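You operate a simulated robot arm through the tools that you are given. There is no shell and no other tool. Be economical: measure what you need, move in short steps, check, and stop when the job is done.

You run a simulated two-armed robot. Do the job below in one go: nothing can be reset, and whatever is moved stays where it is left.

## Task
Take the black motor labelled "2" from the inside of the motor tray and leave it on the grey guard plate. Pick up the steel can with one hand, pass it to the other hand and put it on the white bench top. Push the cupboard door of the long bench shut. Take the small grey tray and leave it on the orange guard plate. Put the grey housing from the black bench top on the green tray. Take the white housing on the narrow bench top and put it away on the top of the long bench. Put the disc on the narrow bench top away on the white bench top. Put the black housing on the assembly bench top away on the green bench top. Any order will do. Set down upright: steel can.
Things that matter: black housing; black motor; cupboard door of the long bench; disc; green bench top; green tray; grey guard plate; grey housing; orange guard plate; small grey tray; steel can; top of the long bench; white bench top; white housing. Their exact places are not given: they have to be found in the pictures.

It is judged by the outcome, as a careful person would: the job done as asked, and still so three seconds after it is handed in. It fails if anything else is knocked over, pushed out of place, dropped, spilled or broken.

## Robot
Two 7-joint arms with two-finger parallel grippers on one trunk, on a base that drives. Base frame: it is fixed to the floor where the robot stands at the start and does not move with it; the origin is under the middle of the robot, x ahead of it, y to its left, z up; the surface under the hand at the start is at about z = 740. Lengths are in mm, angles in degrees, forces in N, time in s.
The left shoulder is at the start at [20, 113, 1122], the right one opposite. With the tool pointing down near the work surface each hand reaches from about 200 to 600 mm from the robot's upright axis, wherever it stands, measured 20 degrees to its own side. Places, roughly: black housing [2500, -4250, 750]; black motor [500, 0, 750]; cupboard door of the long bench [-500, -1800, 300]; disc [3500, -3500, 750]; green bench top [1200, -500, 700]; green tray [1500, -250, 750]; grey guard plate (15x11x1 cm) [200, -600, 700]; grey housing (5x4x3 cm) [100, 1800, 800]; orange guard plate (15x11x1 cm) [300, -400, 700]; small grey tray (9x8x2 cm) [-1000, 1500, 700]; steel can [0, -1000, 750]; top of the long bench [300, -1000, 700]; white bench top [3900, 700, 700]; white housing [3750, -3500, 750]. Payload 1.57 kg a hand.
Tool frame (each hand has its own): the origin (TCP) lies between the finger pads and is the grasp point; the fingertips stand 30 mm ahead of it; z points along the fingers, y is the line along which they close. The gripper opens to 80 mm. The fingers are 17 mm wide and 12 mm thick; the gripper's body (40 by 82 mm) begins 80 mm behind the TCP.
Orientation is that of the tool frame in the base frame, as a unit quaternion [x, y, z, w]. With the fingers straight down and closing along the base's y, the tool's x points along the base's -x, its y along +y and its z along -z.

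## Interface
- The arms move only by the tool move_arm. It takes "left_targets", "right_targets" or both (then of equal length, played together; a hand with none holds still); each is a list of rows, each a list of 7 numbers: the shift along the base's x, y, z in mm, then the turn, a rotation vector about the base's x, y, z in rad, then the opening, from 0 (shut) to 1 (fully open). In form: [[dx, dy, dz, rx, ry, rz, jaw], ...]. A call has 1 to 10 rows; each row is the pose to reach, as a shift and turn from the pose commanded when the call began. A row lasts 0.2 s, in which the tool goes at most 50 mm and 8.6 degrees; a call with a longer step from one row to the next is refused whole, and so is a gripper value outside its range. A pose out of reach is approached as far as the arm can. The call stops where the force on the tool passes 40 N (or 10 N more than at its start, if that is more) or the arm is blocked; 0.2 s more then pass. Each finger travels about 45 mm/s and halts on what it meets, pressing with about 22 N; the grip force reading is that of the motor and also rises with nothing between the fingers. The clock runs only during rows and for 0.2 s after the last one: add rows that repeat a pose to give the fingers time. It gives the time, the measured TCP pose, the force on the tool (base axes), the opening and the grip force at its end, in the units of the frame above (readings bear some noise), with the torque about the TCP (base axes, N m) and any sound that the robot's microphone picked up, and new pictures: "pictures" is both (left out), scene, wrist or none (wrist: the cameras of the hands that moved).
- Cameras (640 x 400 px; columns grow to the right, rows downward): "scene" is now at [78.3, -54.5, 1244.9]; the picture's right is [-0.62, -0.78, 0.00], its down [-0.46, 0.36, -0.81] and it looks along [0.64, -0.50, -0.58] (base axes); focal length 214 px, centre (320, 200). "left" rides on the left gripper at [72, 7, -122] in its tool frame; the picture's right is [-0.09, 1.00, 0.00], its down [-0.84, -0.08, -0.54] and it looks along [-0.54, -0.05, 0.84] (tool axes); focal length 238 px, centre (320, 200). "right" rides on the right gripper at [72, -7, -122] in its tool frame; the picture's right is [0.09, 1.00, 0.00], its down [-0.84, 0.08, -0.54] and it looks along [-0.54, 0.05, 0.84] (tool axes); focal length 238 px, centre (320, 200).
- lift_body(by): slides the trunk up (or, below 0, down) by that many mm; the arms and the scene camera ride with it, the base frame stays. It gives what a move gives, with no picture.
- steer(legs): drives the robot by 1 to 6 legs, each [ahead, left, turn to the left] in mm, mm and degrees, along the robot's own axes; the way and the turn of a leg run together, so that a leg with both is an arc; at most 1500 mm and 180 degrees a leg. The arms and the cameras ride along, it lands a little off, and it stops where it bumps. It gives what a move gives, and a new picture of the scene camera.
- pan_tilt(pan, tilt): turns the head with the scene camera to pan (to the left, within 80 degrees either way) and tilt (down, from -29 to 69), counted from straight ahead of the robot. It gives what a move gives, and a new picture of the scene camera.
- point_at(camera, pixels): there is no depth. For up to 12 entries [column, row, z] of the newest picture of that camera ("zoom" is the newest enlarged one), the place [x, y] in the base frame at which the ray of that pixel passes the height z, good to about 2 mm. The clock stands still meanwhile.
- close_up(camera, box): a new picture of the part [left, top, right, bottom] of that camera's present view, enlarged. The clock stands still meanwhile.
- close_job(): hands the job in; it is judged then, once.

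Work in short steps. Measure before you move; look again where a grasp or a placing could have gone wrong, and mend it. You have 322 turns and 360 pictures in all, those below and enlarged ones among them. Open the grippers and draw the arms clear of the work before you hand the job in, unless the task says otherwise; then end with one line.

The tools are called after "Call:" as a command line: name --argument value ..., lists and objects as JSON in quotes. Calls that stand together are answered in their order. move_arm: Moves the arms, as the interface text tells. Its arguments: {"type":"object","properties":{"left_targets":{"type":"array","items":{"type":"array","items":{"type":"number"}}},"right_targets":{"type":"array","items":{"type":"array","items":{"type":"number"}}},"pictures":{"type":"string","enum":["both","scene","wrist","none"]}},"required":[]} The other tools are called the same way: lift_body (by) slides the trunk up or down; steer (legs) drives the base; pan_tilt (pan, tilt) turns the head that bears the scene camera; point_at (camera, pixels) gives the place at which the rays of pixels pass given heights; close_up (camera, box) takes an enlarged picture of a part of a camera's view; close_job () hands the job in.

At the start:

```text
clock: 0.0
left_eef_pos: [400.1, -23.1, 1058.9]
left_ee_rot: [0.001, 1.0, 0.0, 0.0]
left_force: [-0.4, 0.7, -0.2]
left_ft_torque: [0.03, 0.0, 0.02]
left_grip_width: 80.1
left_finger_force: 0.1
right_eef_pos: [275.5, -291.1, 1079.6]
right_ee_rot: [0.001, 1.0, 0.0, 0.0]
right_force: [0.4, 0.2, -0.1]
right_ft_torque: [0.0, -0.01, -0.02]
right_grip_width: 79.8
right_finger_force: 0.0
trunk travel left (down, up): [-175.0, 395.0]
robot x, y, heading: [-0.6, -0.1, 0.1]
head pan, tilt: [-38.3, 35.7]
```

scene: 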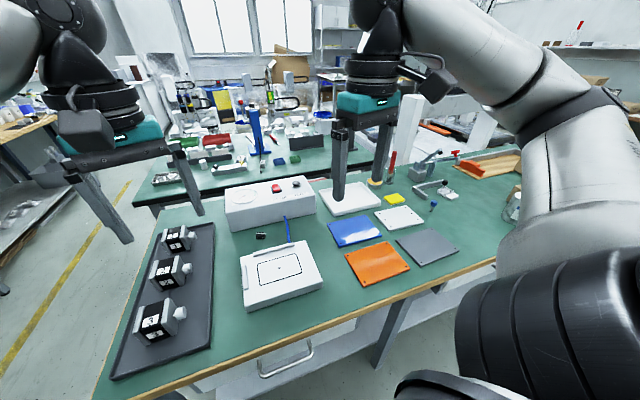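
right: 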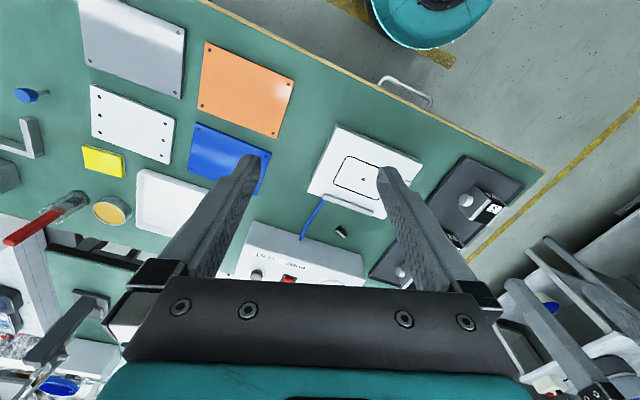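
left: 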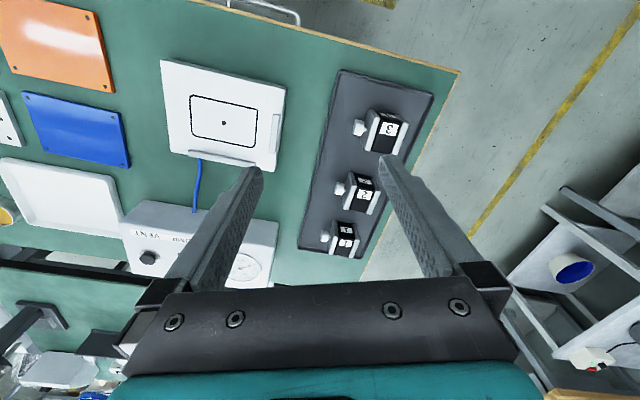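

I start by enlarging the motors in the left hand's view to read the labels (about (345,190)), and the scene's view of the plates.

Call:
close_up --camera "left" --box '[290, 60, 450, 270]'

Call:
close_up --camera "scene" --box '[90, 150, 330, 390]'

```text
1.90 times, centred on (370, 165) of left
```

zoom: 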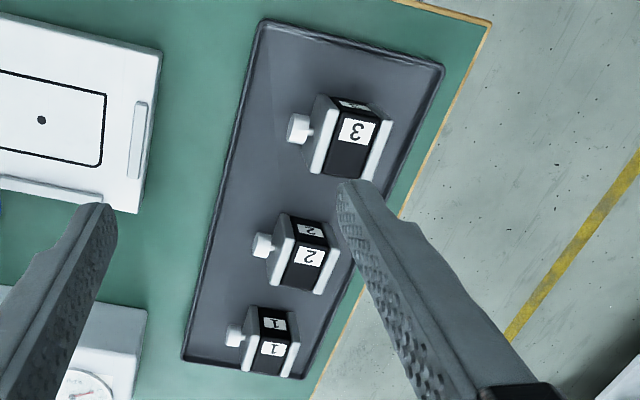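

```text
1.67 times, centred on (210, 270) of scene
```

zoom: 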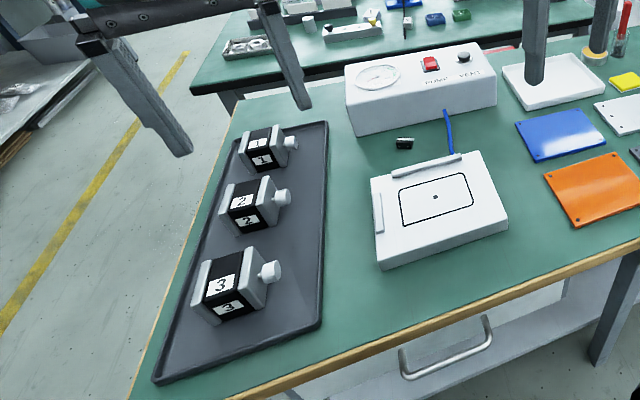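

Motor 2 is the middle one, near left (359,190). I measure it and the plates at likely heights.

Call:
point_at --camera "left" --pixels '[[340, 190, 770], [359, 180, 790], [362, 198, 780], [376, 196, 760], [350, 178, 785], [335, 72, 740], [434, 95, 740], [300, 248, 740]]'

Call:
point_at --camera "scene" --pixels '[[378, 263, 745], [345, 253, 745], [384, 241, 745], [410, 268, 745], [364, 289, 745], [395, 241, 745], [436, 230, 745], [459, 250, 745], [417, 266, 745], [426, 247, 745]]'

Call:
close_up --camera "left" --box '[310, 150, 410, 220]'

```text
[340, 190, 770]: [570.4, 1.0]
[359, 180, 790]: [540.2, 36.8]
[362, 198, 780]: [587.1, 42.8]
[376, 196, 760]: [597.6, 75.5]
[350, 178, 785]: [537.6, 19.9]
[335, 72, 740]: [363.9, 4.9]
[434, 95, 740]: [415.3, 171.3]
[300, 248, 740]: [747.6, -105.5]
```

```text
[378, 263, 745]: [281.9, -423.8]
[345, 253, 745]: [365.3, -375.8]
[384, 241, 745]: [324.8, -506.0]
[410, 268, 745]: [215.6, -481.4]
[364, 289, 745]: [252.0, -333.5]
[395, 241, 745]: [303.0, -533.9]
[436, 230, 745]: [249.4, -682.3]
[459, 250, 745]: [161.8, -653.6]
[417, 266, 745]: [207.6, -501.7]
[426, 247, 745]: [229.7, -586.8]
```

```text
5.71 times, centred on (360, 185) of left
```

zoom: 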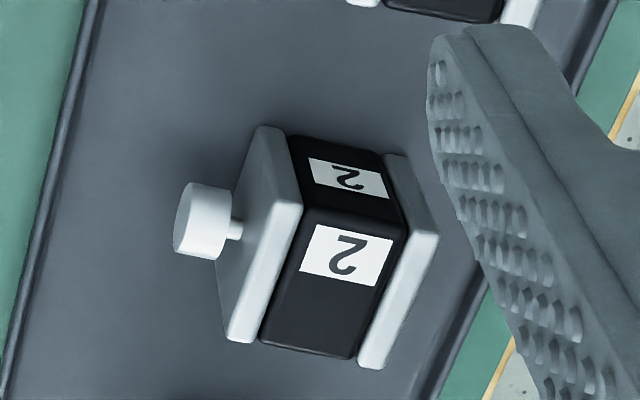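

I check the height of motor 2: a vertical edge's foot at zoom (388,158) and its top at (437,237).

Call:
point_at --camera "zoom" --pixels '[[388, 158, 745], [258, 130, 745], [437, 237, 780], [437, 237, 790], [437, 237, 800], [302, 207, 780], [302, 207, 790], [375, 368, 785], [232, 340, 785], [200, 220, 765], [285, 230, 785], [420, 260, 785]]'

```text
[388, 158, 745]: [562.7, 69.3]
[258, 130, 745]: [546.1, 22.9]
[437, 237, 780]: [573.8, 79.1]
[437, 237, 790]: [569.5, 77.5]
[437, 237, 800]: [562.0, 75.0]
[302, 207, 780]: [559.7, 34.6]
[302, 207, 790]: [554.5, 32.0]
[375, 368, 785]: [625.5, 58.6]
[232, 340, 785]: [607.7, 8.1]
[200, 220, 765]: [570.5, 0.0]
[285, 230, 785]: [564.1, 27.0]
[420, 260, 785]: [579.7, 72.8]
```

Motor 2's top is about z 795, centred near (585,43), turned about -17° like the bench. I bring the left hand over it, turning 71° so that the jaws close across the motor's width and clear of the shaft.

Call:
move_arm --left_targets '[[18, 7, -15, 0, 0, 0.124, 1], [37, 13, -30, 0, 0, 0.248, 1], [55, 20, -45, 0, 0, 0.372, 1], [74, 26, -60, 0, 0, 0.496, 1], [92, 33, -75, 0, 0, 0.62, 1], [111, 40, -90, 0, 0, 0.744, 1], [130, 46, -105, 0, 0, 0.868, 1], [148, 53, -120, 0, 0, 0.992, 1], [166, 60, -135, 0, 0, 1.116, 1], [185, 66, -150, 0, 0, 1.239, 1]]'

```text
clock: 2.2
left_eef_pos: [568.9, 56.1, 906.3]
left_ee_rot: [-0.581, 0.814, 0.0, 0.0]
left_force: [0.0, 0.1, 0.5]
left_ft_torque: [0.01, -0.03, 0.02]
left_grip_width: 79.9
left_finger_force: 0.0
left hand out of reach, approached as far as the arm can: row 9, 10
right_eef_pos: [274.9, -290.4, 1080.3]
right_ee_rot: [0.0, 1.0, 0.001, 0.001]
right_force: [-0.4, -0.3, 0.1]
right_ft_torque: [-0.03, -0.01, 0.01]
right_grip_width: 79.9
right_finger_force: 0.0
trunk travel left (down, up): [-175.0, 395.0]
robot x, y, heading: [-1.3, 0.8, -0.0]
head pan, tilt: [-38.3, 35.7]
```

scene: 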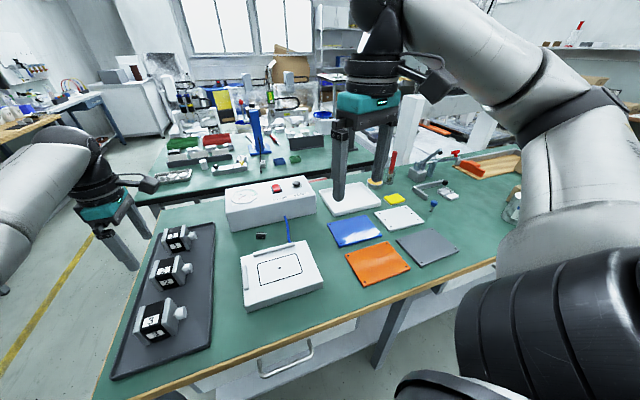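
left: 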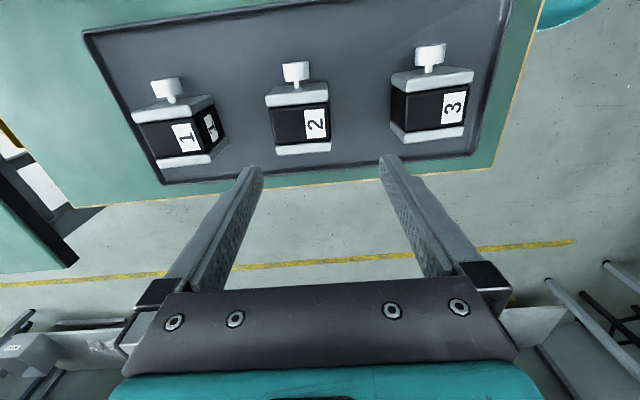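

The jaws line up with the motor, but the reach runs out at x≈569. I measure the motor from here and the bench's front edge, to place the base.

Call:
point_at --camera "left" --pixels '[[265, 92, 795], [328, 86, 795], [331, 149, 795], [275, 151, 795], [300, 119, 795]]'

Call:
point_at --camera "scene" --pixels '[[180, 385, 740], [300, 341, 740], [400, 297, 740], [490, 262, 740], [94, 398, 740]]'

Call:
close_up --camera "left" --box '[240, 50, 360, 170]'

```text
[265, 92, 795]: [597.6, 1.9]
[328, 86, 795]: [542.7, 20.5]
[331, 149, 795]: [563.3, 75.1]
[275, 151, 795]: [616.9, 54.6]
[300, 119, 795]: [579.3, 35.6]
```

```text
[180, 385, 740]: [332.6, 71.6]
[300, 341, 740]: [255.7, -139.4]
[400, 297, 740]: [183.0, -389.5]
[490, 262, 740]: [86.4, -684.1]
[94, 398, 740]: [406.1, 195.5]
```

```text
3.33 times, centred on (300, 110) of left
```

zoom: 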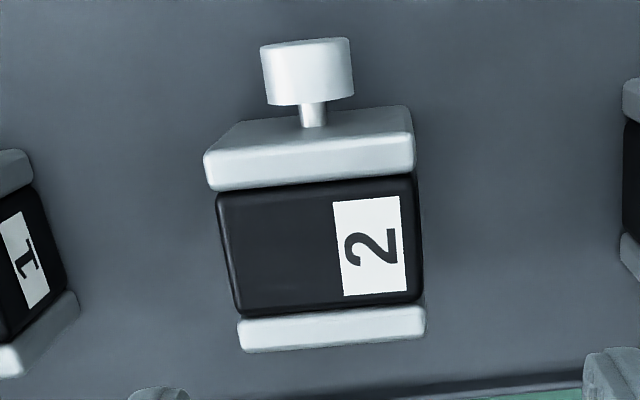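

Bench edge is 294 mm ahead, turned 18°. I raise the trunk a little for clearance, then square the base to the bench and shift left.

Call:
lift_body --by 80

Call:
steer --legs '[[0, 130, 0], [0, 0, -18]]'

Call:
close_up --camera "left" --box '[0, 0, 640, 400]'

```text
clock: 3.4
left_eef_pos: [568.0, 55.5, 985.0]
left_ee_rot: [-0.581, 0.814, 0.001, 0.001]
left_force: [0.3, 1.0, 0.1]
left_ft_torque: [0.0, -0.02, 0.01]
left_grip_width: 80.3
left_finger_force: 0.1
right_eef_pos: [275.6, -290.6, 1159.2]
right_ee_rot: [-0.001, 1.0, 0.0, 0.0]
right_force: [-0.4, 1.1, -1.0]
right_ft_torque: [0.01, 0.0, -0.01]
right_grip_width: 79.8
right_finger_force: 0.0
trunk travel left (down, up): [-255.0, 315.0]
robot x, y, heading: [-1.8, 4.3, 0.2]
head pan, tilt: [-38.3, 35.7]
```

```text
clock: 5.6
left_eef_pos: [557.3, 9.0, 986.7]
left_ee_rot: [-0.448, 0.894, 0.001, 0.0]
left_force: [-0.3, -0.2, 0.1]
left_ft_torque: [0.03, 0.01, 0.02]
left_grip_width: 80.0
left_finger_force: 0.0
right_eef_pos: [173.2, -231.3, 1158.8]
right_ee_rot: [0.155, 0.988, 0.0, -0.001]
right_force: [0.1, -0.7, 0.0]
right_ft_torque: [0.01, 0.01, 0.02]
right_grip_width: 79.9
right_finger_force: 0.0
trunk travel left (down, up): [-255.0, 315.0]
robot x, y, heading: [2.8, 130.9, -17.9]
head pan, tilt: [-38.3, 35.7]
```

scene: 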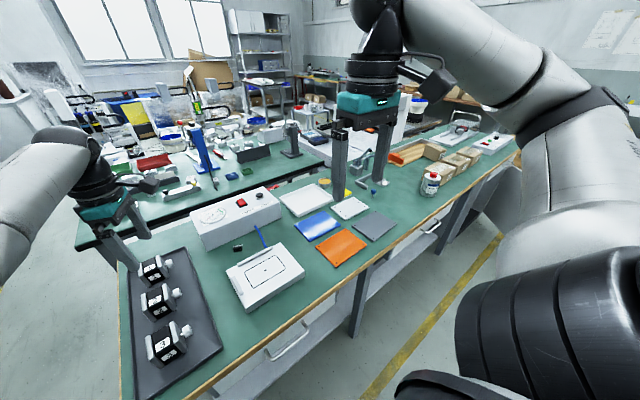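

```text
1.00 times, centred on (320, 200) of left (not enlarged: the box is as wide or as high as the picture)
```

zoom: 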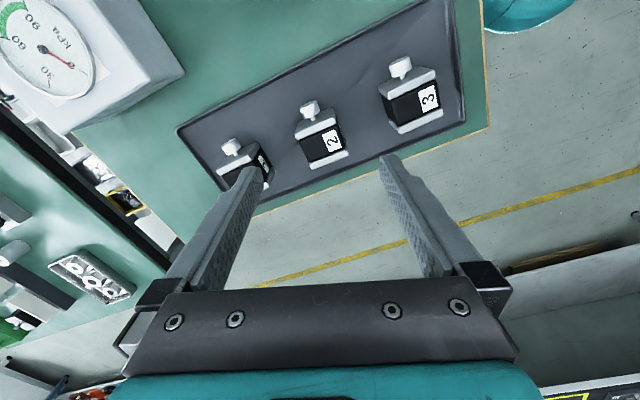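

The base is now 38 mm further from the edge; I drive ahead 40 mm to regain the start distance.

Call:
steer --legs '[[40, 0, 0]]'

```text
clock: 6.5
left_eef_pos: [597.5, -3.6, 984.5]
left_ee_rot: [-0.448, 0.894, 0.0, 0.0]
left_force: [0.5, -0.6, 0.3]
left_ft_torque: [0.03, -0.01, 0.02]
left_grip_width: 80.0
left_finger_force: 0.0
right_eef_pos: [214.4, -245.3, 1159.1]
right_ee_rot: [0.155, 0.988, 0.0, -0.001]
right_force: [0.8, 0.8, -0.5]
right_ft_torque: [-0.01, 0.01, 0.0]
right_grip_width: 80.2
right_finger_force: 0.0
trunk travel left (down, up): [-255.0, 315.0]
robot x, y, heading: [38.9, 120.8, -17.7]
head pan, tilt: [-38.3, 35.7]
```

scene: 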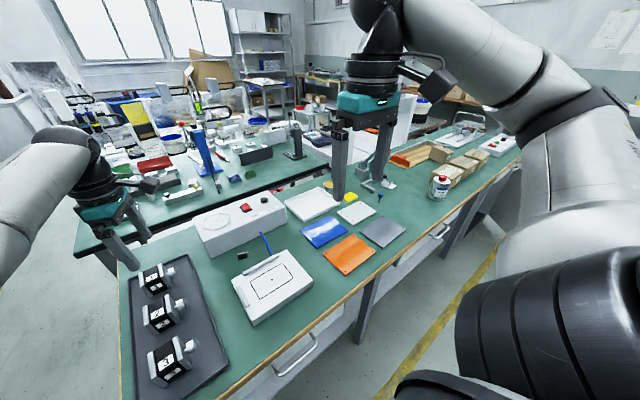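

Now the left hand goes over the motor at (582,41) with the remaining 18° turn.

Call:
move_arm --left_targets '[[-5, 15, -30, 0, 0, 0.11, 1], [-10, 30, -60, 0, 0, 0.22, 1], [-15, 45, -90, 0, 0, 0.32, 1], [-15, 45, -90, 0, 0, 0.32, 1]]' --pictures "wrist"

```text
clock: 7.5
left_eef_pos: [580.6, 40.1, 895.2]
left_ee_rot: [-0.585, 0.811, 0.001, 0.001]
left_force: [-0.3, 0.3, -0.4]
left_ft_torque: [0.03, -0.01, -0.03]
left_grip_width: 80.2
left_finger_force: 0.0
right_eef_pos: [211.8, -243.6, 1159.3]
right_ee_rot: [0.155, 0.988, 0.0, 0.0]
right_force: [-0.1, -1.0, 0.1]
right_ft_torque: [0.0, 0.02, 0.03]
right_grip_width: 79.9
right_finger_force: 0.0
trunk travel left (down, up): [-255.0, 315.0]
robot x, y, heading: [40.0, 118.7, -17.7]
head pan, tilt: [-38.3, 35.7]
```

left: 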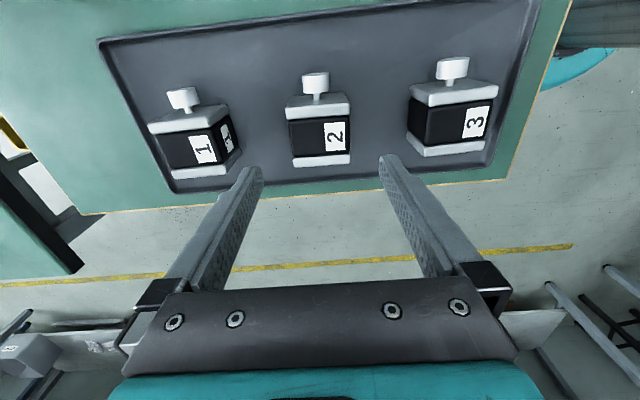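

The motor's columns centre on the jaws; I verify the centre's position with this view.

Call:
point_at --camera "left" --pixels '[[286, 107, 795], [350, 104, 795], [350, 163, 795], [292, 167, 795], [289, 133, 745], [352, 128, 745]]'

```text
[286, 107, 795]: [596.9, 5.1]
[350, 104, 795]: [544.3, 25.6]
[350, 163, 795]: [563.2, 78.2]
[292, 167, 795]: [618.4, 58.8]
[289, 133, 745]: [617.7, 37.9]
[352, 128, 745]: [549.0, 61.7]
```

Centre confirmed at (581,42). I lower to z≈782 and close.

Call:
move_arm --left_targets '[[0, 2, -40, 0, 0, 0, 1], [0, 2, -80, 0, 0, 0, 1], [0, 2, -100, 0, 0, 0, 1], [0, 2, -112, 0, 0, 0, 1], [0, 2, -112, 0, 0, 0, 0.5], [0, 2, -112, 0, 0, 0, 0], [0, 2, -112, 0, 0, 0, 0], [0, 2, -112, 0, 0, 0, 0], [0, 2, -112, 0, 0, 0, 0]]' --pictures "wrist"

```text
clock: 9.5
left_eef_pos: [581.9, 45.7, 786.2]
left_ee_rot: [-0.589, 0.808, -0.003, 0.002]
left_force: [-1.5, -1.7, 0.4]
left_ft_torque: [-0.11, 0.27, 0.0]
left_grip_width: 56.9
left_finger_force: 21.9
left hand out of reach, approached as far as the arm can: row 4, 5, 6
right_eef_pos: [213.3, -243.0, 1160.4]
right_ee_rot: [0.153, 0.988, 0.0, -0.001]
right_force: [-0.3, 1.4, -0.9]
right_ft_torque: [0.03, 0.03, -0.01]
right_grip_width: 79.9
right_finger_force: 0.1
trunk travel left (down, up): [-255.0, 315.0]
robot x, y, heading: [38.9, 121.8, -17.6]
head pan, tilt: [-38.3, 35.7]
```

left: 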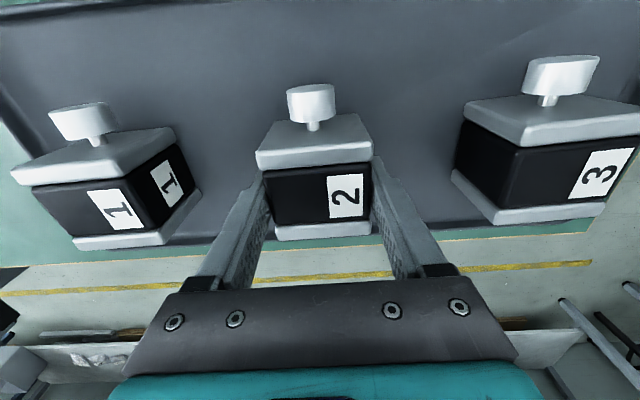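

Held (57 mm). I lift it straight up 220 mm.

Call:
move_arm --left_targets '[[0, 0, 30, 0, 0, 0, 0], [0, 0, 70, 0, 0, 0, 0], [0, 0, 115, 0, 0, 0, 0], [-10, 0, 160, 0, 0, 0, 0], [-30, 5, 200, 0, 0, 0, 0], [-60, 10, 230, 0, 0, 0, 0]]' --pictures "wrist"

Call:
pan_tilt --pan -60 --tilt 35

```text
clock: 10.9
left_eef_pos: [572.4, 41.2, 996.0]
left_ee_rot: [-0.584, 0.812, 0.001, -0.001]
left_force: [0.0, -0.1, -6.3]
left_ft_torque: [0.03, -0.01, 0.0]
left_grip_width: 56.8
left_finger_force: 22.1
left hand out of reach, approached as far as the arm can: row 5, 6
right_eef_pos: [213.2, -243.2, 1159.6]
right_ee_rot: [0.154, 0.988, 0.0, 0.0]
right_force: [0.1, 0.0, 0.6]
right_ft_torque: [0.01, -0.03, 0.01]
right_grip_width: 79.7
right_finger_force: 0.1
trunk travel left (down, up): [-255.0, 315.0]
robot x, y, heading: [38.9, 118.2, -17.7]
head pan, tilt: [-38.3, 35.7]
```

left: 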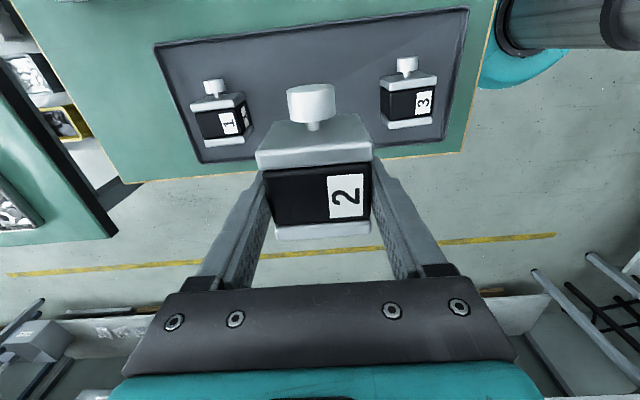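

```text
clock: 11.8
left_eef_pos: [572.5, 40.6, 996.4]
left_ee_rot: [-0.584, 0.812, 0.001, -0.001]
left_force: [-0.5, -0.3, -7.6]
left_ft_torque: [0.07, -0.05, 0.02]
left_grip_width: 57.0
left_finger_force: 22.0
right_eef_pos: [212.5, -244.0, 1159.7]
right_ee_rot: [0.154, 0.988, 0.0, 0.0]
right_force: [-0.8, 0.9, -0.2]
right_ft_torque: [-0.04, 0.04, 0.0]
right_grip_width: 80.2
right_finger_force: 0.1
trunk travel left (down, up): [-255.0, 315.0]
robot x, y, heading: [40.6, 117.7, -17.9]
head pan, tilt: [-60.0, 35.0]
```

scene: 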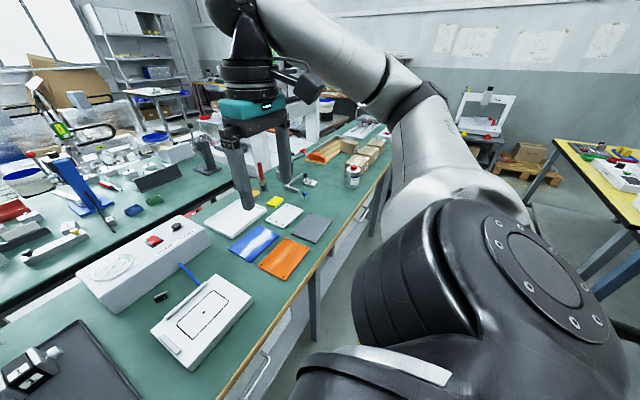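

The way along the bench to the right is clear. I drive 770 mm right to bring the grey plate ahead of the left hand.

Call:
steer --legs '[[0, -770, 0]]'

Call:
pan_tilt --pan 0 --tilt 50

```text
clock: 15.9
left_eef_pos: [336.9, -690.7, 995.9]
left_ee_rot: [-0.586, 0.81, 0.001, 0.001]
left_force: [0.2, -1.5, -6.5]
left_ft_torque: [0.08, -0.04, 0.01]
left_grip_width: 56.7
left_finger_force: 21.8
right_eef_pos: [-21.8, -977.1, 1159.1]
right_ee_rot: [0.154, 0.988, 0.0, 0.0]
right_force: [-0.4, -0.2, -1.0]
right_ft_torque: [0.02, 0.0, -0.01]
right_grip_width: 79.9
right_finger_force: 0.1
trunk travel left (down, up): [-255.0, 315.0]
robot x, y, heading: [-194.9, -617.4, -17.5]
head pan, tilt: [-60.0, 35.0]
```

scene: 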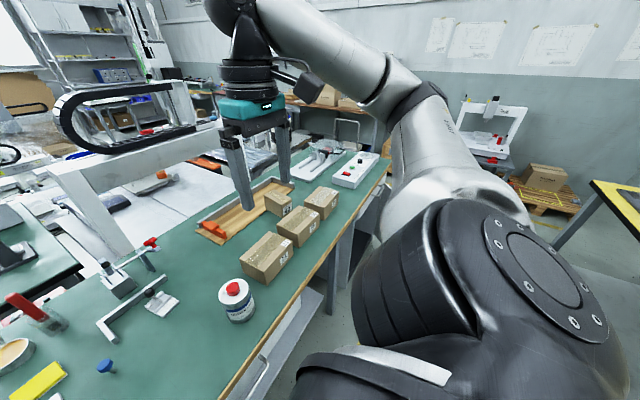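

```text
clock: 17.2
left_eef_pos: [339.1, -691.7, 995.3]
left_ee_rot: [-0.586, 0.81, 0.001, -0.001]
left_force: [-0.4, 0.1, -7.1]
left_ft_torque: [0.0, -0.01, 0.0]
left_grip_width: 56.8
left_finger_force: 22.3
right_eef_pos: [-20.6, -977.3, 1159.3]
right_ee_rot: [0.154, 0.988, 0.0, 0.0]
right_force: [-0.9, 0.3, -0.1]
right_ft_torque: [-0.02, 0.0, 0.02]
right_grip_width: 79.9
right_finger_force: 0.0
trunk travel left (down, up): [-255.0, 315.0]
robot x, y, heading: [-195.2, -614.4, -17.7]
head pan, tilt: [0.0, 50.0]
```

scene: 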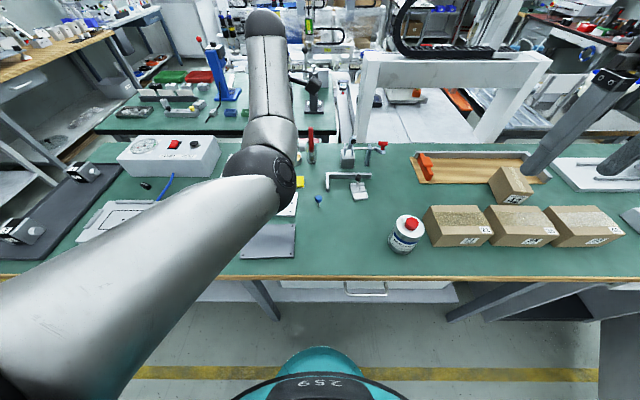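

The grey plate shows at scene (268,240), partly hidden. I move the hand above the measured centre (230,-595) and look with the wrist camera.

Call:
move_arm --left_targets '[[-27, 24, 0, 0, 0, 0, 0], [-54, 48, 0, 0, 0, 0, 0], [-81, 72, 0, 0, 0, 0, 0], [-108, 96, 0, 0, 0, 0, 0], [-108, 96, -20, 0, 0, 0, 0]]' --pictures "both"

```text
clock: 18.4
left_eef_pos: [319.4, -583.3, 942.0]
left_ee_rot: [-0.585, 0.811, 0.0, 0.0]
left_force: [0.3, -0.6, -7.1]
left_ft_torque: [0.02, 0.0, 0.04]
left_grip_width: 57.1
left_finger_force: 21.8
left hand out of reach, approached as far as the arm can: row 1, 2, 3, 4, 5
right_eef_pos: [-21.4, -977.0, 1158.6]
right_ee_rot: [0.153, 0.988, -0.001, 0.001]
right_force: [-0.5, -0.1, 0.0]
right_ft_torque: [0.01, 0.0, 0.0]
right_grip_width: 80.2
right_finger_force: 0.1
trunk travel left (down, up): [-255.0, 315.0]
robot x, y, heading: [-194.5, -616.0, -17.5]
head pan, tilt: [0.0, 50.0]
```

scene: 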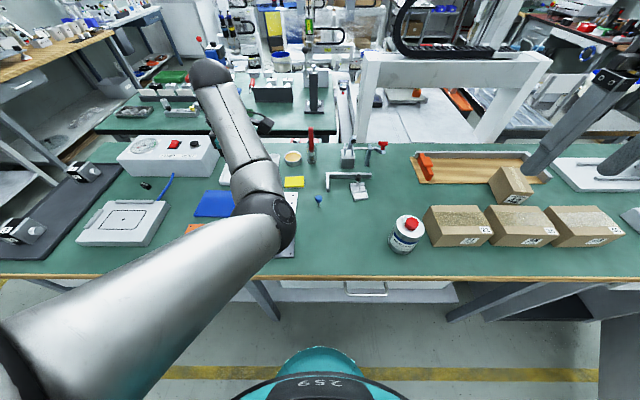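
left: 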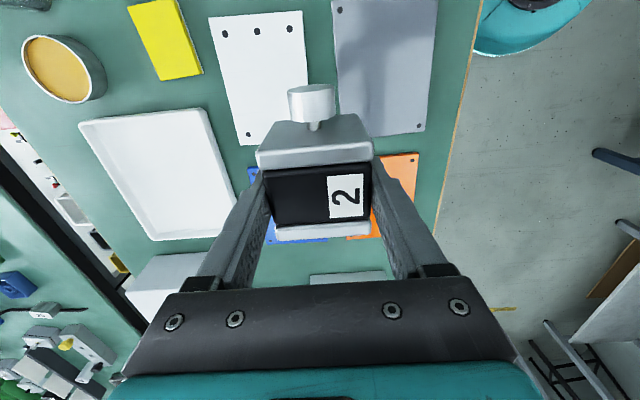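

The wrist view shows the grey plate at (385,65). I measure its corners from here before placing.

Call:
point_at --camera "left" --pixels '[[331, 0, 745], [340, 137, 745], [425, 133, 745], [437, 0, 745]]'

Call:
move_arm --left_targets '[[0, 0, 0, 0, 0, 0, 0]]' --pictures "none"

```text
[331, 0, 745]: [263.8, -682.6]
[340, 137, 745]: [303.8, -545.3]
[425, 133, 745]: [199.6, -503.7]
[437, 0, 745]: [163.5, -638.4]
```

```text
clock: 18.8
left_eef_pos: [318.3, -585.1, 941.3]
left_ee_rot: [-0.586, 0.81, 0.0, 0.0]
left_force: [-0.3, -0.2, -6.5]
left_ft_torque: [0.04, 0.01, -0.02]
left_grip_width: 56.9
left_finger_force: 21.9
right_eef_pos: [-21.4, -976.9, 1159.1]
right_ee_rot: [0.154, 0.988, 0.0, 0.0]
right_force: [0.7, 0.3, 0.4]
right_ft_torque: [-0.01, 0.01, 0.0]
right_grip_width: 80.1
right_finger_force: 0.1
trunk travel left (down, up): [-255.0, 315.0]
robot x, y, heading: [-198.8, -613.6, -17.6]
head pan, tilt: [0.0, 50.0]
```

Plate centre ≈ (232,-594). I move over it at this height, then lower part-way.

Call:
move_arm --left_targets '[[-43, -5, 0, 0, 0, 0, 0], [-86, -10, 0, 0, 0, 0, 0], [-86, -10, -40, 0, 0, 0, 0], [-86, -10, -80, 0, 0, 0, 0], [-86, -10, -120, 0, 0, 0, 0], [-86, -10, -120, 0, 0, 0, 0]]' --pictures "wrist"

```text
clock: 19.5
left_eef_pos: [338.2, -595.9, 981.7]
left_ee_rot: [-0.597, 0.795, -0.084, 0.069]
left_force: [-0.5, -0.2, -7.1]
left_ft_torque: [0.04, 0.0, -0.01]
left_grip_width: 56.8
left_finger_force: 22.5
left hand out of reach, approached as far as the arm can: row 1, 2, 3
right_eef_pos: [-20.9, -975.4, 1160.0]
right_ee_rot: [0.154, 0.988, 0.0, 0.0]
right_force: [0.4, 0.0, 0.2]
right_ft_torque: [0.0, -0.01, 0.02]
right_grip_width: 79.9
right_finger_force: 0.2
trunk travel left (down, up): [-255.0, 315.0]
robot x, y, heading: [-193.8, -611.2, -17.6]
head pan, tilt: [0.0, 50.0]
stopped in row 3 (left hand): the arm was blocked; the commanded pose is now the measured one
```

left: 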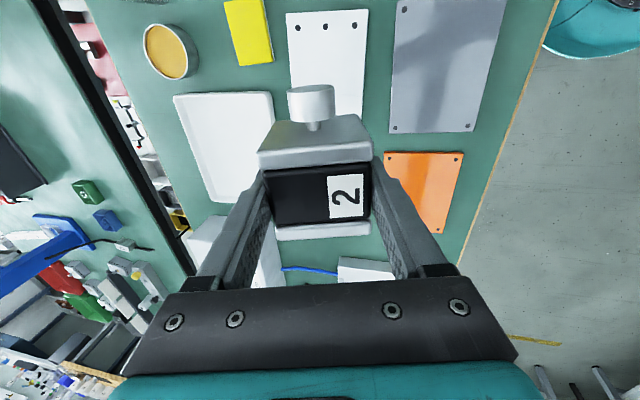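

The arm folds badly this near (blocked, tilted ~12°). I level the hand and bring it back to the extended pose, then I'll back the base up instead.

Call:
move_arm --left_targets '[[4, -25, 0, 0.02, 0.07, -0.013, 0], [8, -50, 0, 0.037, 0.14, -0.026, 0], [13, -83, 0, 0.055, 0.21, -0.038, 0], [13, -83, 0, 0.055, 0.21, -0.038, 0]]' --pictures "none"

```text
clock: 20.5
left_eef_pos: [348.2, -683.2, 982.8]
left_ee_rot: [-0.582, 0.813, -0.002, -0.002]
left_force: [-0.3, -1.4, -6.2]
left_ft_torque: [0.0, 0.02, 0.01]
left_grip_width: 56.9
left_finger_force: 22.0
right_eef_pos: [-20.2, -976.6, 1159.7]
right_ee_rot: [0.154, 0.988, 0.0, 0.001]
right_force: [-0.5, -0.3, 0.1]
right_ft_torque: [-0.03, 0.0, 0.03]
right_grip_width: 80.0
right_finger_force: 0.0
trunk travel left (down, up): [-255.0, 315.0]
robot x, y, heading: [-194.0, -615.4, -17.9]
head pan, tilt: [0.0, 50.0]
```

Level again. The hand must go 138 mm back and 50 mm left in the robot's axes, so I drive the base by that.

Call:
steer --legs '[[-138, 50, 0]]'

Call:
close_up --camera "left" --box '[0, 0, 640, 400]'

```text
clock: 21.9
left_eef_pos: [232.8, -594.2, 982.3]
left_ee_rot: [-0.582, 0.813, -0.002, -0.002]
left_force: [-0.4, 0.7, -6.9]
left_ft_torque: [0.04, -0.02, 0.05]
left_grip_width: 56.7
left_finger_force: 22.0
right_eef_pos: [-137.2, -887.1, 1159.9]
right_ee_rot: [0.154, 0.988, 0.0, 0.0]
right_force: [-0.1, 0.0, -0.3]
right_ft_torque: [0.0, -0.02, 0.0]
right_grip_width: 80.1
right_finger_force: 0.0
trunk travel left (down, up): [-255.0, 315.0]
robot x, y, heading: [-312.8, -524.9, -17.6]
head pan, tilt: [0.0, 50.0]
```

scene: 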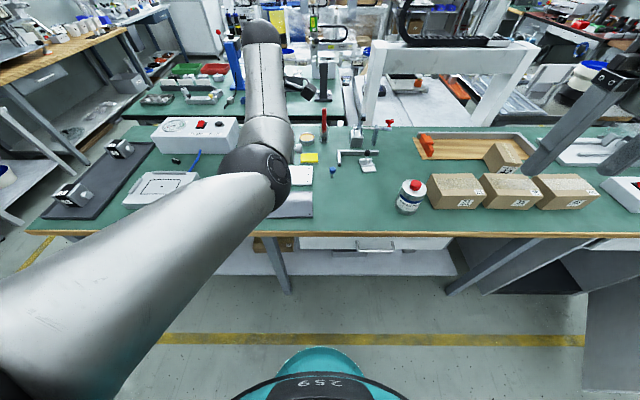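

```text
1.00 times, centred on (320, 200) of left (not enlarged: the box is as wide or as high as the picture)
```

zoom: 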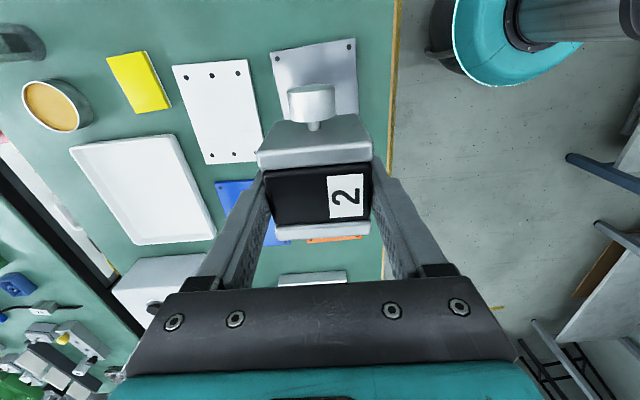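

The plate is right below. I lower the trunk 100 mm first.

Call:
lift_body --by -100

Call:
move_arm --left_targets '[[0, 0, -30, 0, 0, 0, 0], [0, 0, -60, 0, 0, 0, 0], [0, 0, -80, 0, 0, 0, 0], [0, 0, -80, 0, 0, 0, 0]]' --pictures "wrist"

```text
clock: 23.2
left_eef_pos: [233.8, -595.0, 882.2]
left_ee_rot: [-0.583, 0.813, -0.002, -0.001]
left_force: [-0.6, 0.1, -7.6]
left_ft_torque: [-0.01, -0.05, 0.01]
left_grip_width: 56.6
left_finger_force: 21.3
right_eef_pos: [-137.0, -888.7, 1059.3]
right_ee_rot: [0.153, 0.988, 0.0, -0.001]
right_force: [-0.6, 0.9, -0.2]
right_ft_torque: [0.02, -0.01, 0.02]
right_grip_width: 80.2
right_finger_force: 0.1
trunk travel left (down, up): [-155.0, 415.0]
robot x, y, heading: [-310.8, -527.6, -17.8]
head pan, tilt: [0.0, 50.0]
```

```text
clock: 24.2
left_eef_pos: [232.2, -593.2, 800.4]
left_ee_rot: [-0.582, 0.814, -0.002, -0.002]
left_force: [0.2, 0.3, -7.5]
left_ft_torque: [0.03, 0.0, 0.03]
left_grip_width: 56.9
left_finger_force: 21.8
right_eef_pos: [-136.7, -888.5, 1059.2]
right_ee_rot: [0.153, 0.988, 0.0, 0.0]
right_force: [2.1, 0.2, 0.2]
right_ft_torque: [-0.03, 0.02, -0.01]
right_grip_width: 79.9
right_finger_force: 0.1
trunk travel left (down, up): [-155.0, 415.0]
robot x, y, heading: [-312.3, -526.1, -17.7]
head pan, tilt: [0.0, 50.0]
```

left: 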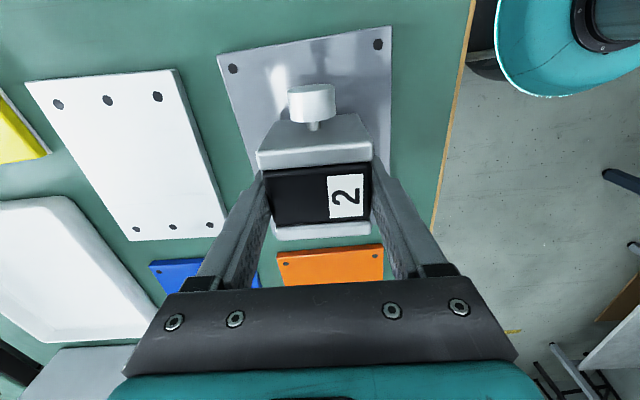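

Above the plate, still hanging (−7.5 N). I go down in small steps watching the force.

Call:
move_arm --left_targets '[[0, 0, -4, 0, 0, 0, 0], [0, 0, -7, 0, 0, 0, 0]]' --pictures "none"

```text
clock: 24.8
left_eef_pos: [232.8, -594.3, 795.6]
left_ee_rot: [-0.582, 0.813, -0.001, -0.002]
left_force: [0.3, 0.2, -8.0]
left_ft_torque: [0.06, 0.04, -0.03]
left_grip_width: 56.7
left_finger_force: 21.5
right_eef_pos: [-137.3, -889.2, 1059.0]
right_ee_rot: [0.154, 0.988, 0.001, 0.001]
right_force: [0.8, -0.2, -1.1]
right_ft_torque: [0.0, 0.01, -0.01]
right_grip_width: 80.1
right_finger_force: 0.0
trunk travel left (down, up): [-155.0, 415.0]
robot x, y, heading: [-311.9, -524.7, -17.7]
head pan, tilt: [0.0, 50.0]
```

Still hanging; further down.

Call:
move_arm --left_targets '[[0, 0, -3, 0, 0, 0, 0], [0, 0, -5, 0, 0, 0, 0]]' --pictures "none"

```text
clock: 25.4
left_eef_pos: [234.3, -593.0, 790.2]
left_ee_rot: [-0.582, 0.813, -0.003, -0.003]
left_force: [-0.5, 0.1, -1.0]
left_ft_torque: [0.24, 0.16, 0.01]
left_grip_width: 56.9
left_finger_force: 21.8
right_eef_pos: [-136.3, -888.4, 1060.2]
right_ee_rot: [0.154, 0.988, 0.0, 0.001]
right_force: [-0.6, 0.2, -0.6]
right_ft_torque: [0.01, 0.01, -0.02]
right_grip_width: 79.9
right_finger_force: 0.0
trunk travel left (down, up): [-155.0, 415.0]
robot x, y, heading: [-311.9, -529.5, -17.8]
head pan, tilt: [0.0, 50.0]
```

Contact (force −1 N). I open and rise.

Call:
move_arm --left_targets '[[0, 0, -1, 0, 0, 0, 0], [0, 0, -1, 0, 0, 0, 0.5], [0, 0, -1, 0, 0, 0, 1], [0, 0, -1, 0, 0, 0, 1], [0, 0, 30, 0, 0, 0, 1], [0, 0, 70, 0, 0, 0, 1], [0, 0, 110, 0, 0, 0, 1], [0, 0, 150, 0, 0, 0, 1]]' --pictures "wrist"

```text
clock: 27.2
left_eef_pos: [235.2, -595.4, 938.7]
left_ee_rot: [-0.581, 0.814, -0.002, -0.002]
left_force: [0.1, 0.5, -1.1]
left_ft_torque: [-0.01, 0.02, -0.03]
left_grip_width: 80.2
left_finger_force: 0.1
right_eef_pos: [-136.6, -888.1, 1060.3]
right_ee_rot: [0.154, 0.988, 0.0, -0.001]
right_force: [0.4, -0.8, -0.1]
right_ft_torque: [0.01, -0.01, 0.01]
right_grip_width: 79.8
right_finger_force: 0.1
trunk travel left (down, up): [-155.0, 415.0]
robot x, y, heading: [-312.1, -527.1, -17.8]
head pan, tilt: [0.0, 50.0]
```

left: 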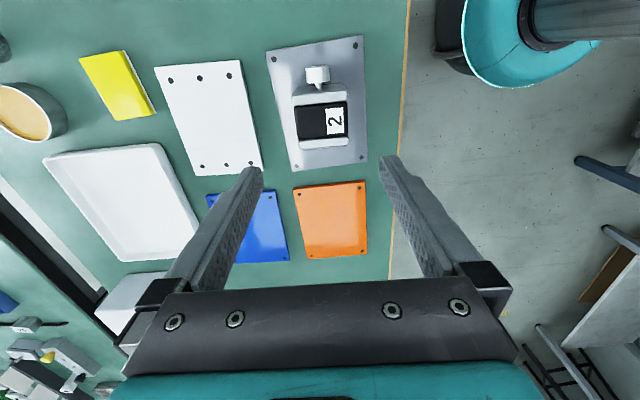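

Motor stands on the grey plate. Now I survey the room: pan to both sides.

Call:
pan_tilt --pan -78 --tilt 25

Call:
pan_tilt --pan 75 --tilt 25

Call:
pan_tilt --pan 0 --tilt 15

```text
clock: 28.7
left_eef_pos: [235.1, -594.6, 938.3]
left_ee_rot: [-0.582, 0.813, -0.002, -0.002]
left_force: [0.9, -0.6, 0.9]
left_ft_torque: [0.0, -0.01, -0.01]
left_grip_width: 80.1
left_finger_force: 0.0
right_eef_pos: [-136.7, -887.5, 1058.0]
right_ee_rot: [0.153, 0.988, 0.0, -0.001]
right_force: [0.2, 1.1, 0.1]
right_ft_torque: [0.01, 0.03, 0.04]
right_grip_width: 80.2
right_finger_force: 0.1
trunk travel left (down, up): [-155.0, 415.0]
robot x, y, heading: [-312.3, -525.3, -17.6]
head pan, tilt: [-78.0, 25.0]
```

scene: 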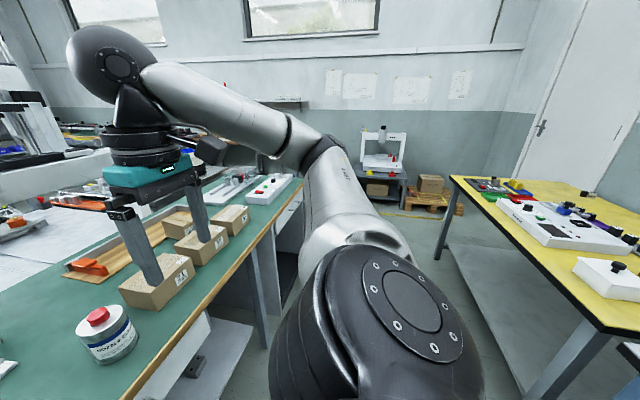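

```text
clock: 31.1
left_eef_pos: [236.2, -594.7, 937.0]
left_ee_rot: [-0.583, 0.813, -0.002, -0.002]
left_force: [-1.4, -0.1, -0.8]
left_ft_torque: [0.04, -0.03, -0.02]
left_grip_width: 80.1
left_finger_force: 0.0
right_eef_pos: [-137.2, -887.4, 1059.7]
right_ee_rot: [0.153, 0.988, 0.0, 0.0]
right_force: [-0.3, -0.3, 0.1]
right_ft_torque: [0.0, 0.02, 0.0]
right_grip_width: 80.1
right_finger_force: 0.0
trunk travel left (down, up): [-155.0, 415.0]
robot x, y, heading: [-310.5, -526.8, -17.6]
head pan, tilt: [75.0, 25.0]
```

scene: 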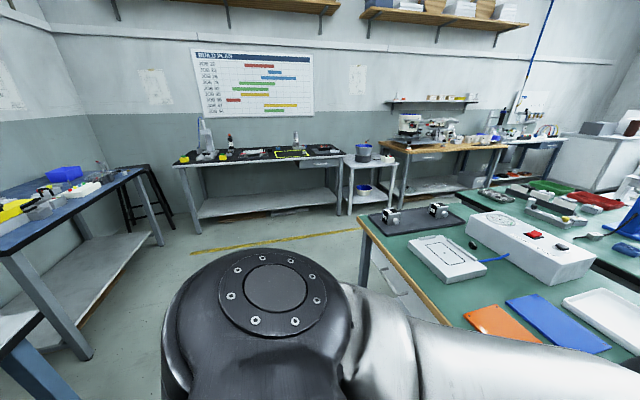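

```text
clock: 32.6
left_eef_pos: [235.6, -595.1, 938.1]
left_ee_rot: [-0.581, 0.814, -0.002, -0.001]
left_force: [-1.1, -0.2, -0.7]
left_ft_torque: [0.01, -0.01, -0.04]
left_grip_width: 79.9
left_finger_force: 0.0
right_eef_pos: [-137.2, -887.6, 1060.0]
right_ee_rot: [0.154, 0.988, 0.0, 0.0]
right_force: [-0.5, 0.2, 0.0]
right_ft_torque: [0.0, 0.01, 0.01]
right_grip_width: 80.0
right_finger_force: 0.0
trunk travel left (down, up): [-155.0, 415.0]
robot x, y, heading: [-310.2, -526.9, -17.6]
head pan, tilt: [0.0, 15.0]
```

scene: 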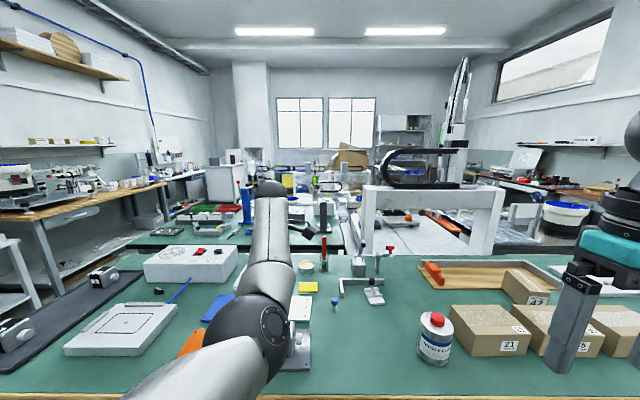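

The bench runs on to the right with boxes; I drive 800 mm right along it to look at its cupboard.

Call:
steer --legs '[[-60, -800, 0]]'

Call:
pan_tilt --pan -50 --tilt 45

```text
clock: 36.9
left_eef_pos: [-57.8, -1335.0, 939.6]
left_ee_rot: [-0.59, 0.807, -0.001, 0.0]
left_force: [-0.5, 0.6, 0.0]
left_ft_torque: [-0.04, 0.04, 0.03]
left_grip_width: 79.8
left_finger_force: 0.1
right_eef_pos: [-425.4, -1637.2, 1059.7]
right_ee_rot: [0.145, 0.989, 0.0, 0.0]
right_force: [-0.6, 0.1, 0.9]
right_ft_torque: [-0.02, 0.04, 0.03]
right_grip_width: 80.1
right_finger_force: 0.0
trunk travel left (down, up): [-155.0, 415.0]
robot x, y, heading: [-609.6, -1280.3, -16.7]
head pan, tilt: [0.0, 15.0]
```

scene: 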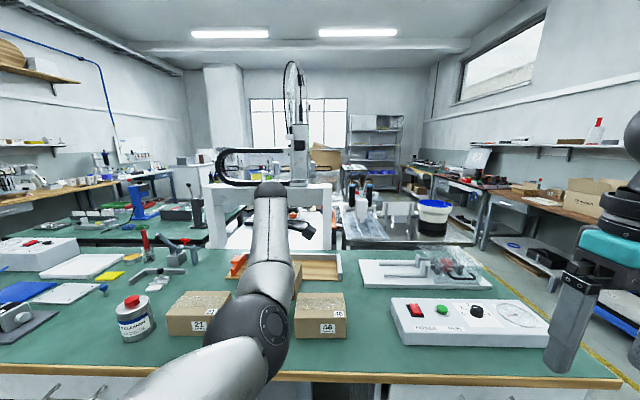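

```text
clock: 38.1
left_eef_pos: [-58.1, -1335.1, 938.3]
left_ee_rot: [-0.589, 0.808, -0.002, -0.002]
left_force: [0.3, 0.4, 0.6]
left_ft_torque: [-0.02, -0.01, -0.01]
left_grip_width: 80.0
left_finger_force: 0.0
right_eef_pos: [-425.0, -1635.4, 1059.2]
right_ee_rot: [0.145, 0.989, 0.0, 0.0]
right_force: [0.1, -0.9, -0.5]
right_ft_torque: [-0.02, -0.01, 0.01]
right_grip_width: 79.9
right_finger_force: 0.1
trunk travel left (down, up): [-155.0, 415.0]
robot x, y, heading: [-607.8, -1279.3, -16.6]
head pan, tilt: [-50.0, 45.0]
```

scene: 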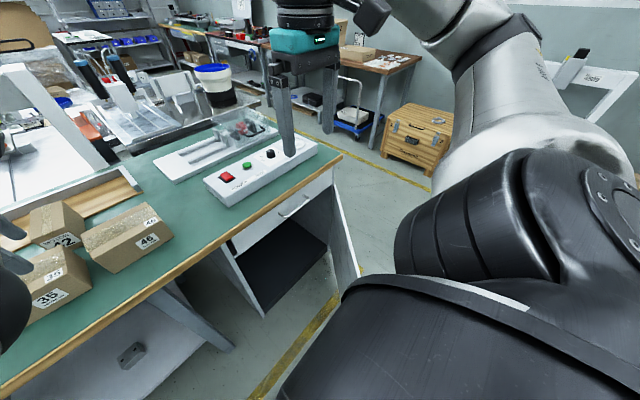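

The cupboard at the right end is open; the door panel seems at (340,240). I enlarge it.

Call:
close_up --camera "scene" --box '[180, 140, 420, 330]'

```text
2.11 times, centred on (300, 235) of scene
```

zoom: 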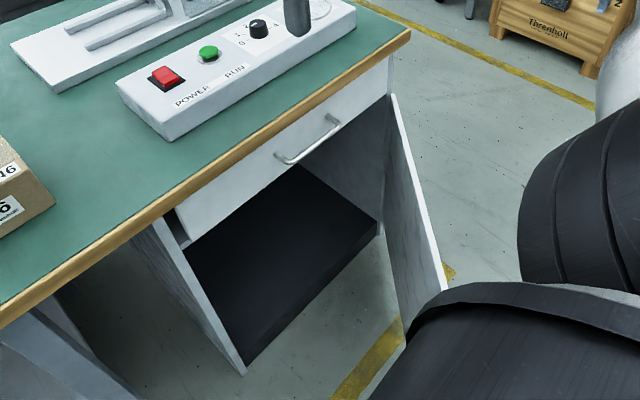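

The door hangs open from the right end of the cupboard. I measure the bench corner, hinge top and visible edge at several heights.

Call:
point_at --camera "zoom" --pixels '[[410, 37, 730], [0, 320, 730], [390, 97, 540], [390, 97, 580], [390, 97, 620], [443, 290, 540], [443, 290, 580], [443, 290, 620], [405, 330, 0], [380, 235, 100], [245, 373, 100], [390, 55, 700]]'

```text
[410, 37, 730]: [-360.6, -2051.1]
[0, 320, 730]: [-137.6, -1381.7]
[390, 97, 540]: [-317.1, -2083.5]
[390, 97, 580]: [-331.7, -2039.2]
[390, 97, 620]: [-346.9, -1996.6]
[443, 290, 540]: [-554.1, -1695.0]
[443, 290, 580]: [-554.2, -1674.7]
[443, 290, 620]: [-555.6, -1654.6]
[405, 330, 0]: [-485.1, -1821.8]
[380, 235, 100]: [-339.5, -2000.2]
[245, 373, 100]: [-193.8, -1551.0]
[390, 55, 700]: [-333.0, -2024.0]
```

Hinge ≈ (-339,-2018), door about 50° open with free edge near (-584,-1618). I must push its outer face forward from further right; check the yellow bench behind first.

Call:
pan_tilt --pan -80 --tilt 30

```text
clock: 39.0
left_eef_pos: [-57.1, -1335.6, 938.4]
left_ee_rot: [-0.59, 0.808, -0.002, -0.002]
left_force: [0.3, 0.0, -0.5]
left_ft_torque: [0.01, 0.02, 0.0]
left_grip_width: 79.8
left_finger_force: 0.1
right_eef_pos: [-424.2, -1635.8, 1058.8]
right_ee_rot: [0.144, 0.99, 0.0, 0.0]
right_force: [-0.6, -0.3, 0.0]
right_ft_torque: [-0.01, 0.02, 0.0]
right_grip_width: 79.9
right_finger_force: 0.1
trunk travel left (down, up): [-155.0, 415.0]
robot x, y, heading: [-605.0, -1279.7, -16.9]
head pan, tilt: [-80.0, 30.0]
```

scene: 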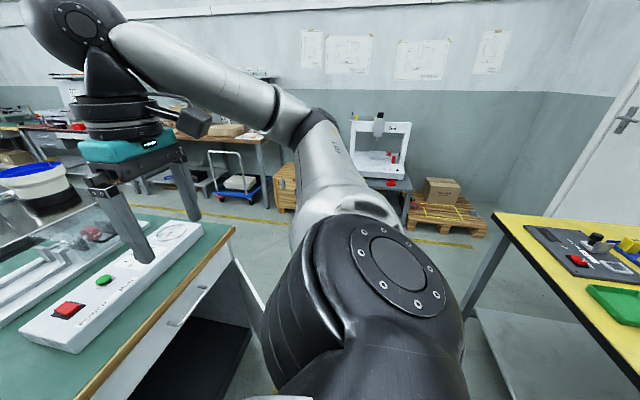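

Call:
point_at --camera "scene" --pixels '[[492, 212, 740], [638, 385, 740], [460, 318, 0], [470, 235, 0], [412, 208, 0]]'

```text
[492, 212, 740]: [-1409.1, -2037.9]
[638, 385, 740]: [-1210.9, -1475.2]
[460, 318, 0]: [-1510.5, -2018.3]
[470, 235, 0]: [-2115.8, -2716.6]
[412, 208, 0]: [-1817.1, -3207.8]
```

The aisle is about 1 m wide (yellow bench edge at v≈-700 in bench axes). I back off 190 mm and go right 250 mm, then lower the trunk.

Call:
steer --legs '[[-190, 0, -1], [0, -250, 0]]'

Call:
lift_body --by -150

Call:
pan_tilt --pan -15 --tilt 60

```text
clock: 42.0
left_eef_pos: [-313.5, -1529.1, 937.8]
left_ee_rot: [-0.582, 0.813, -0.002, -0.001]
left_force: [0.4, 0.4, -0.1]
left_ft_torque: [-0.02, -0.01, 0.01]
left_grip_width: 80.1
left_finger_force: 0.2
right_eef_pos: [-687.8, -1825.1, 1060.5]
right_ee_rot: [0.154, 0.988, 0.0, 0.0]
right_force: [0.3, 0.0, -0.1]
right_ft_torque: [0.0, 0.01, -0.02]
right_grip_width: 80.2
right_finger_force: 0.0
trunk travel left (down, up): [-155.0, 415.0]
robot x, y, heading: [-864.2, -1461.8, -18.1]
head pan, tilt: [-80.0, 30.0]
```

scene: 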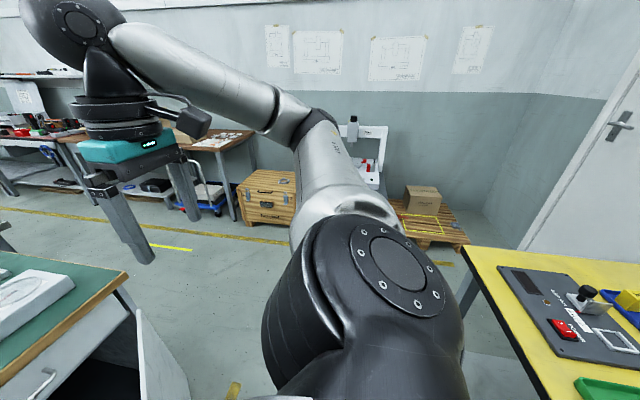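

```text
clock: 43.7
left_eef_pos: [-313.7, -1529.5, 788.9]
left_ee_rot: [-0.582, 0.813, -0.002, -0.001]
left_force: [0.2, -0.8, -0.3]
left_ft_torque: [0.01, -0.02, 0.01]
left_grip_width: 80.1
left_finger_force: 0.2
right_eef_pos: [-688.3, -1823.1, 910.6]
right_ee_rot: [0.153, 0.988, 0.0, 0.0]
right_force: [-0.4, 0.3, -0.5]
right_ft_torque: [0.04, -0.01, 0.0]
right_grip_width: 79.8
right_finger_force: 0.1
trunk travel left (down, up): [-5.0, 565.0]
robot x, y, heading: [-864.9, -1459.3, -17.9]
head pan, tilt: [-80.0, 30.0]
```

```text
clock: 45.1
left_eef_pos: [-314.5, -1530.1, 788.8]
left_ee_rot: [-0.582, 0.813, -0.003, -0.002]
left_force: [-0.4, 0.6, 0.0]
left_ft_torque: [-0.01, -0.03, 0.0]
left_grip_width: 80.0
left_finger_force: 0.0
right_eef_pos: [-686.7, -1823.7, 910.3]
right_ee_rot: [0.155, 0.988, 0.0, 0.0]
right_force: [0.1, -0.4, -0.4]
right_ft_torque: [0.02, -0.01, 0.02]
right_grip_width: 80.1
right_finger_force: 0.0
trunk travel left (down, up): [-5.0, 565.0]
robot x, y, heading: [-859.3, -1462.0, -17.8]
head pan, tilt: [-15.0, 60.0]
```

scene: 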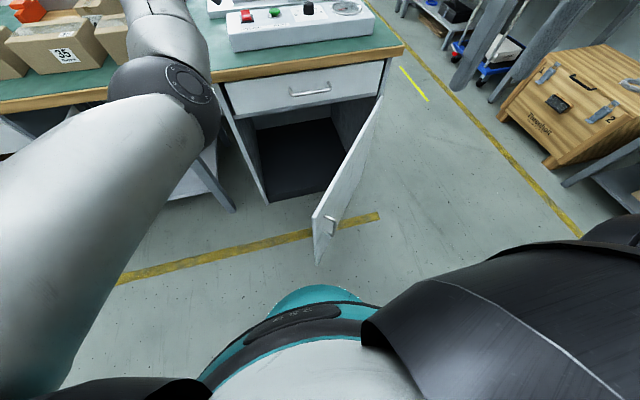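

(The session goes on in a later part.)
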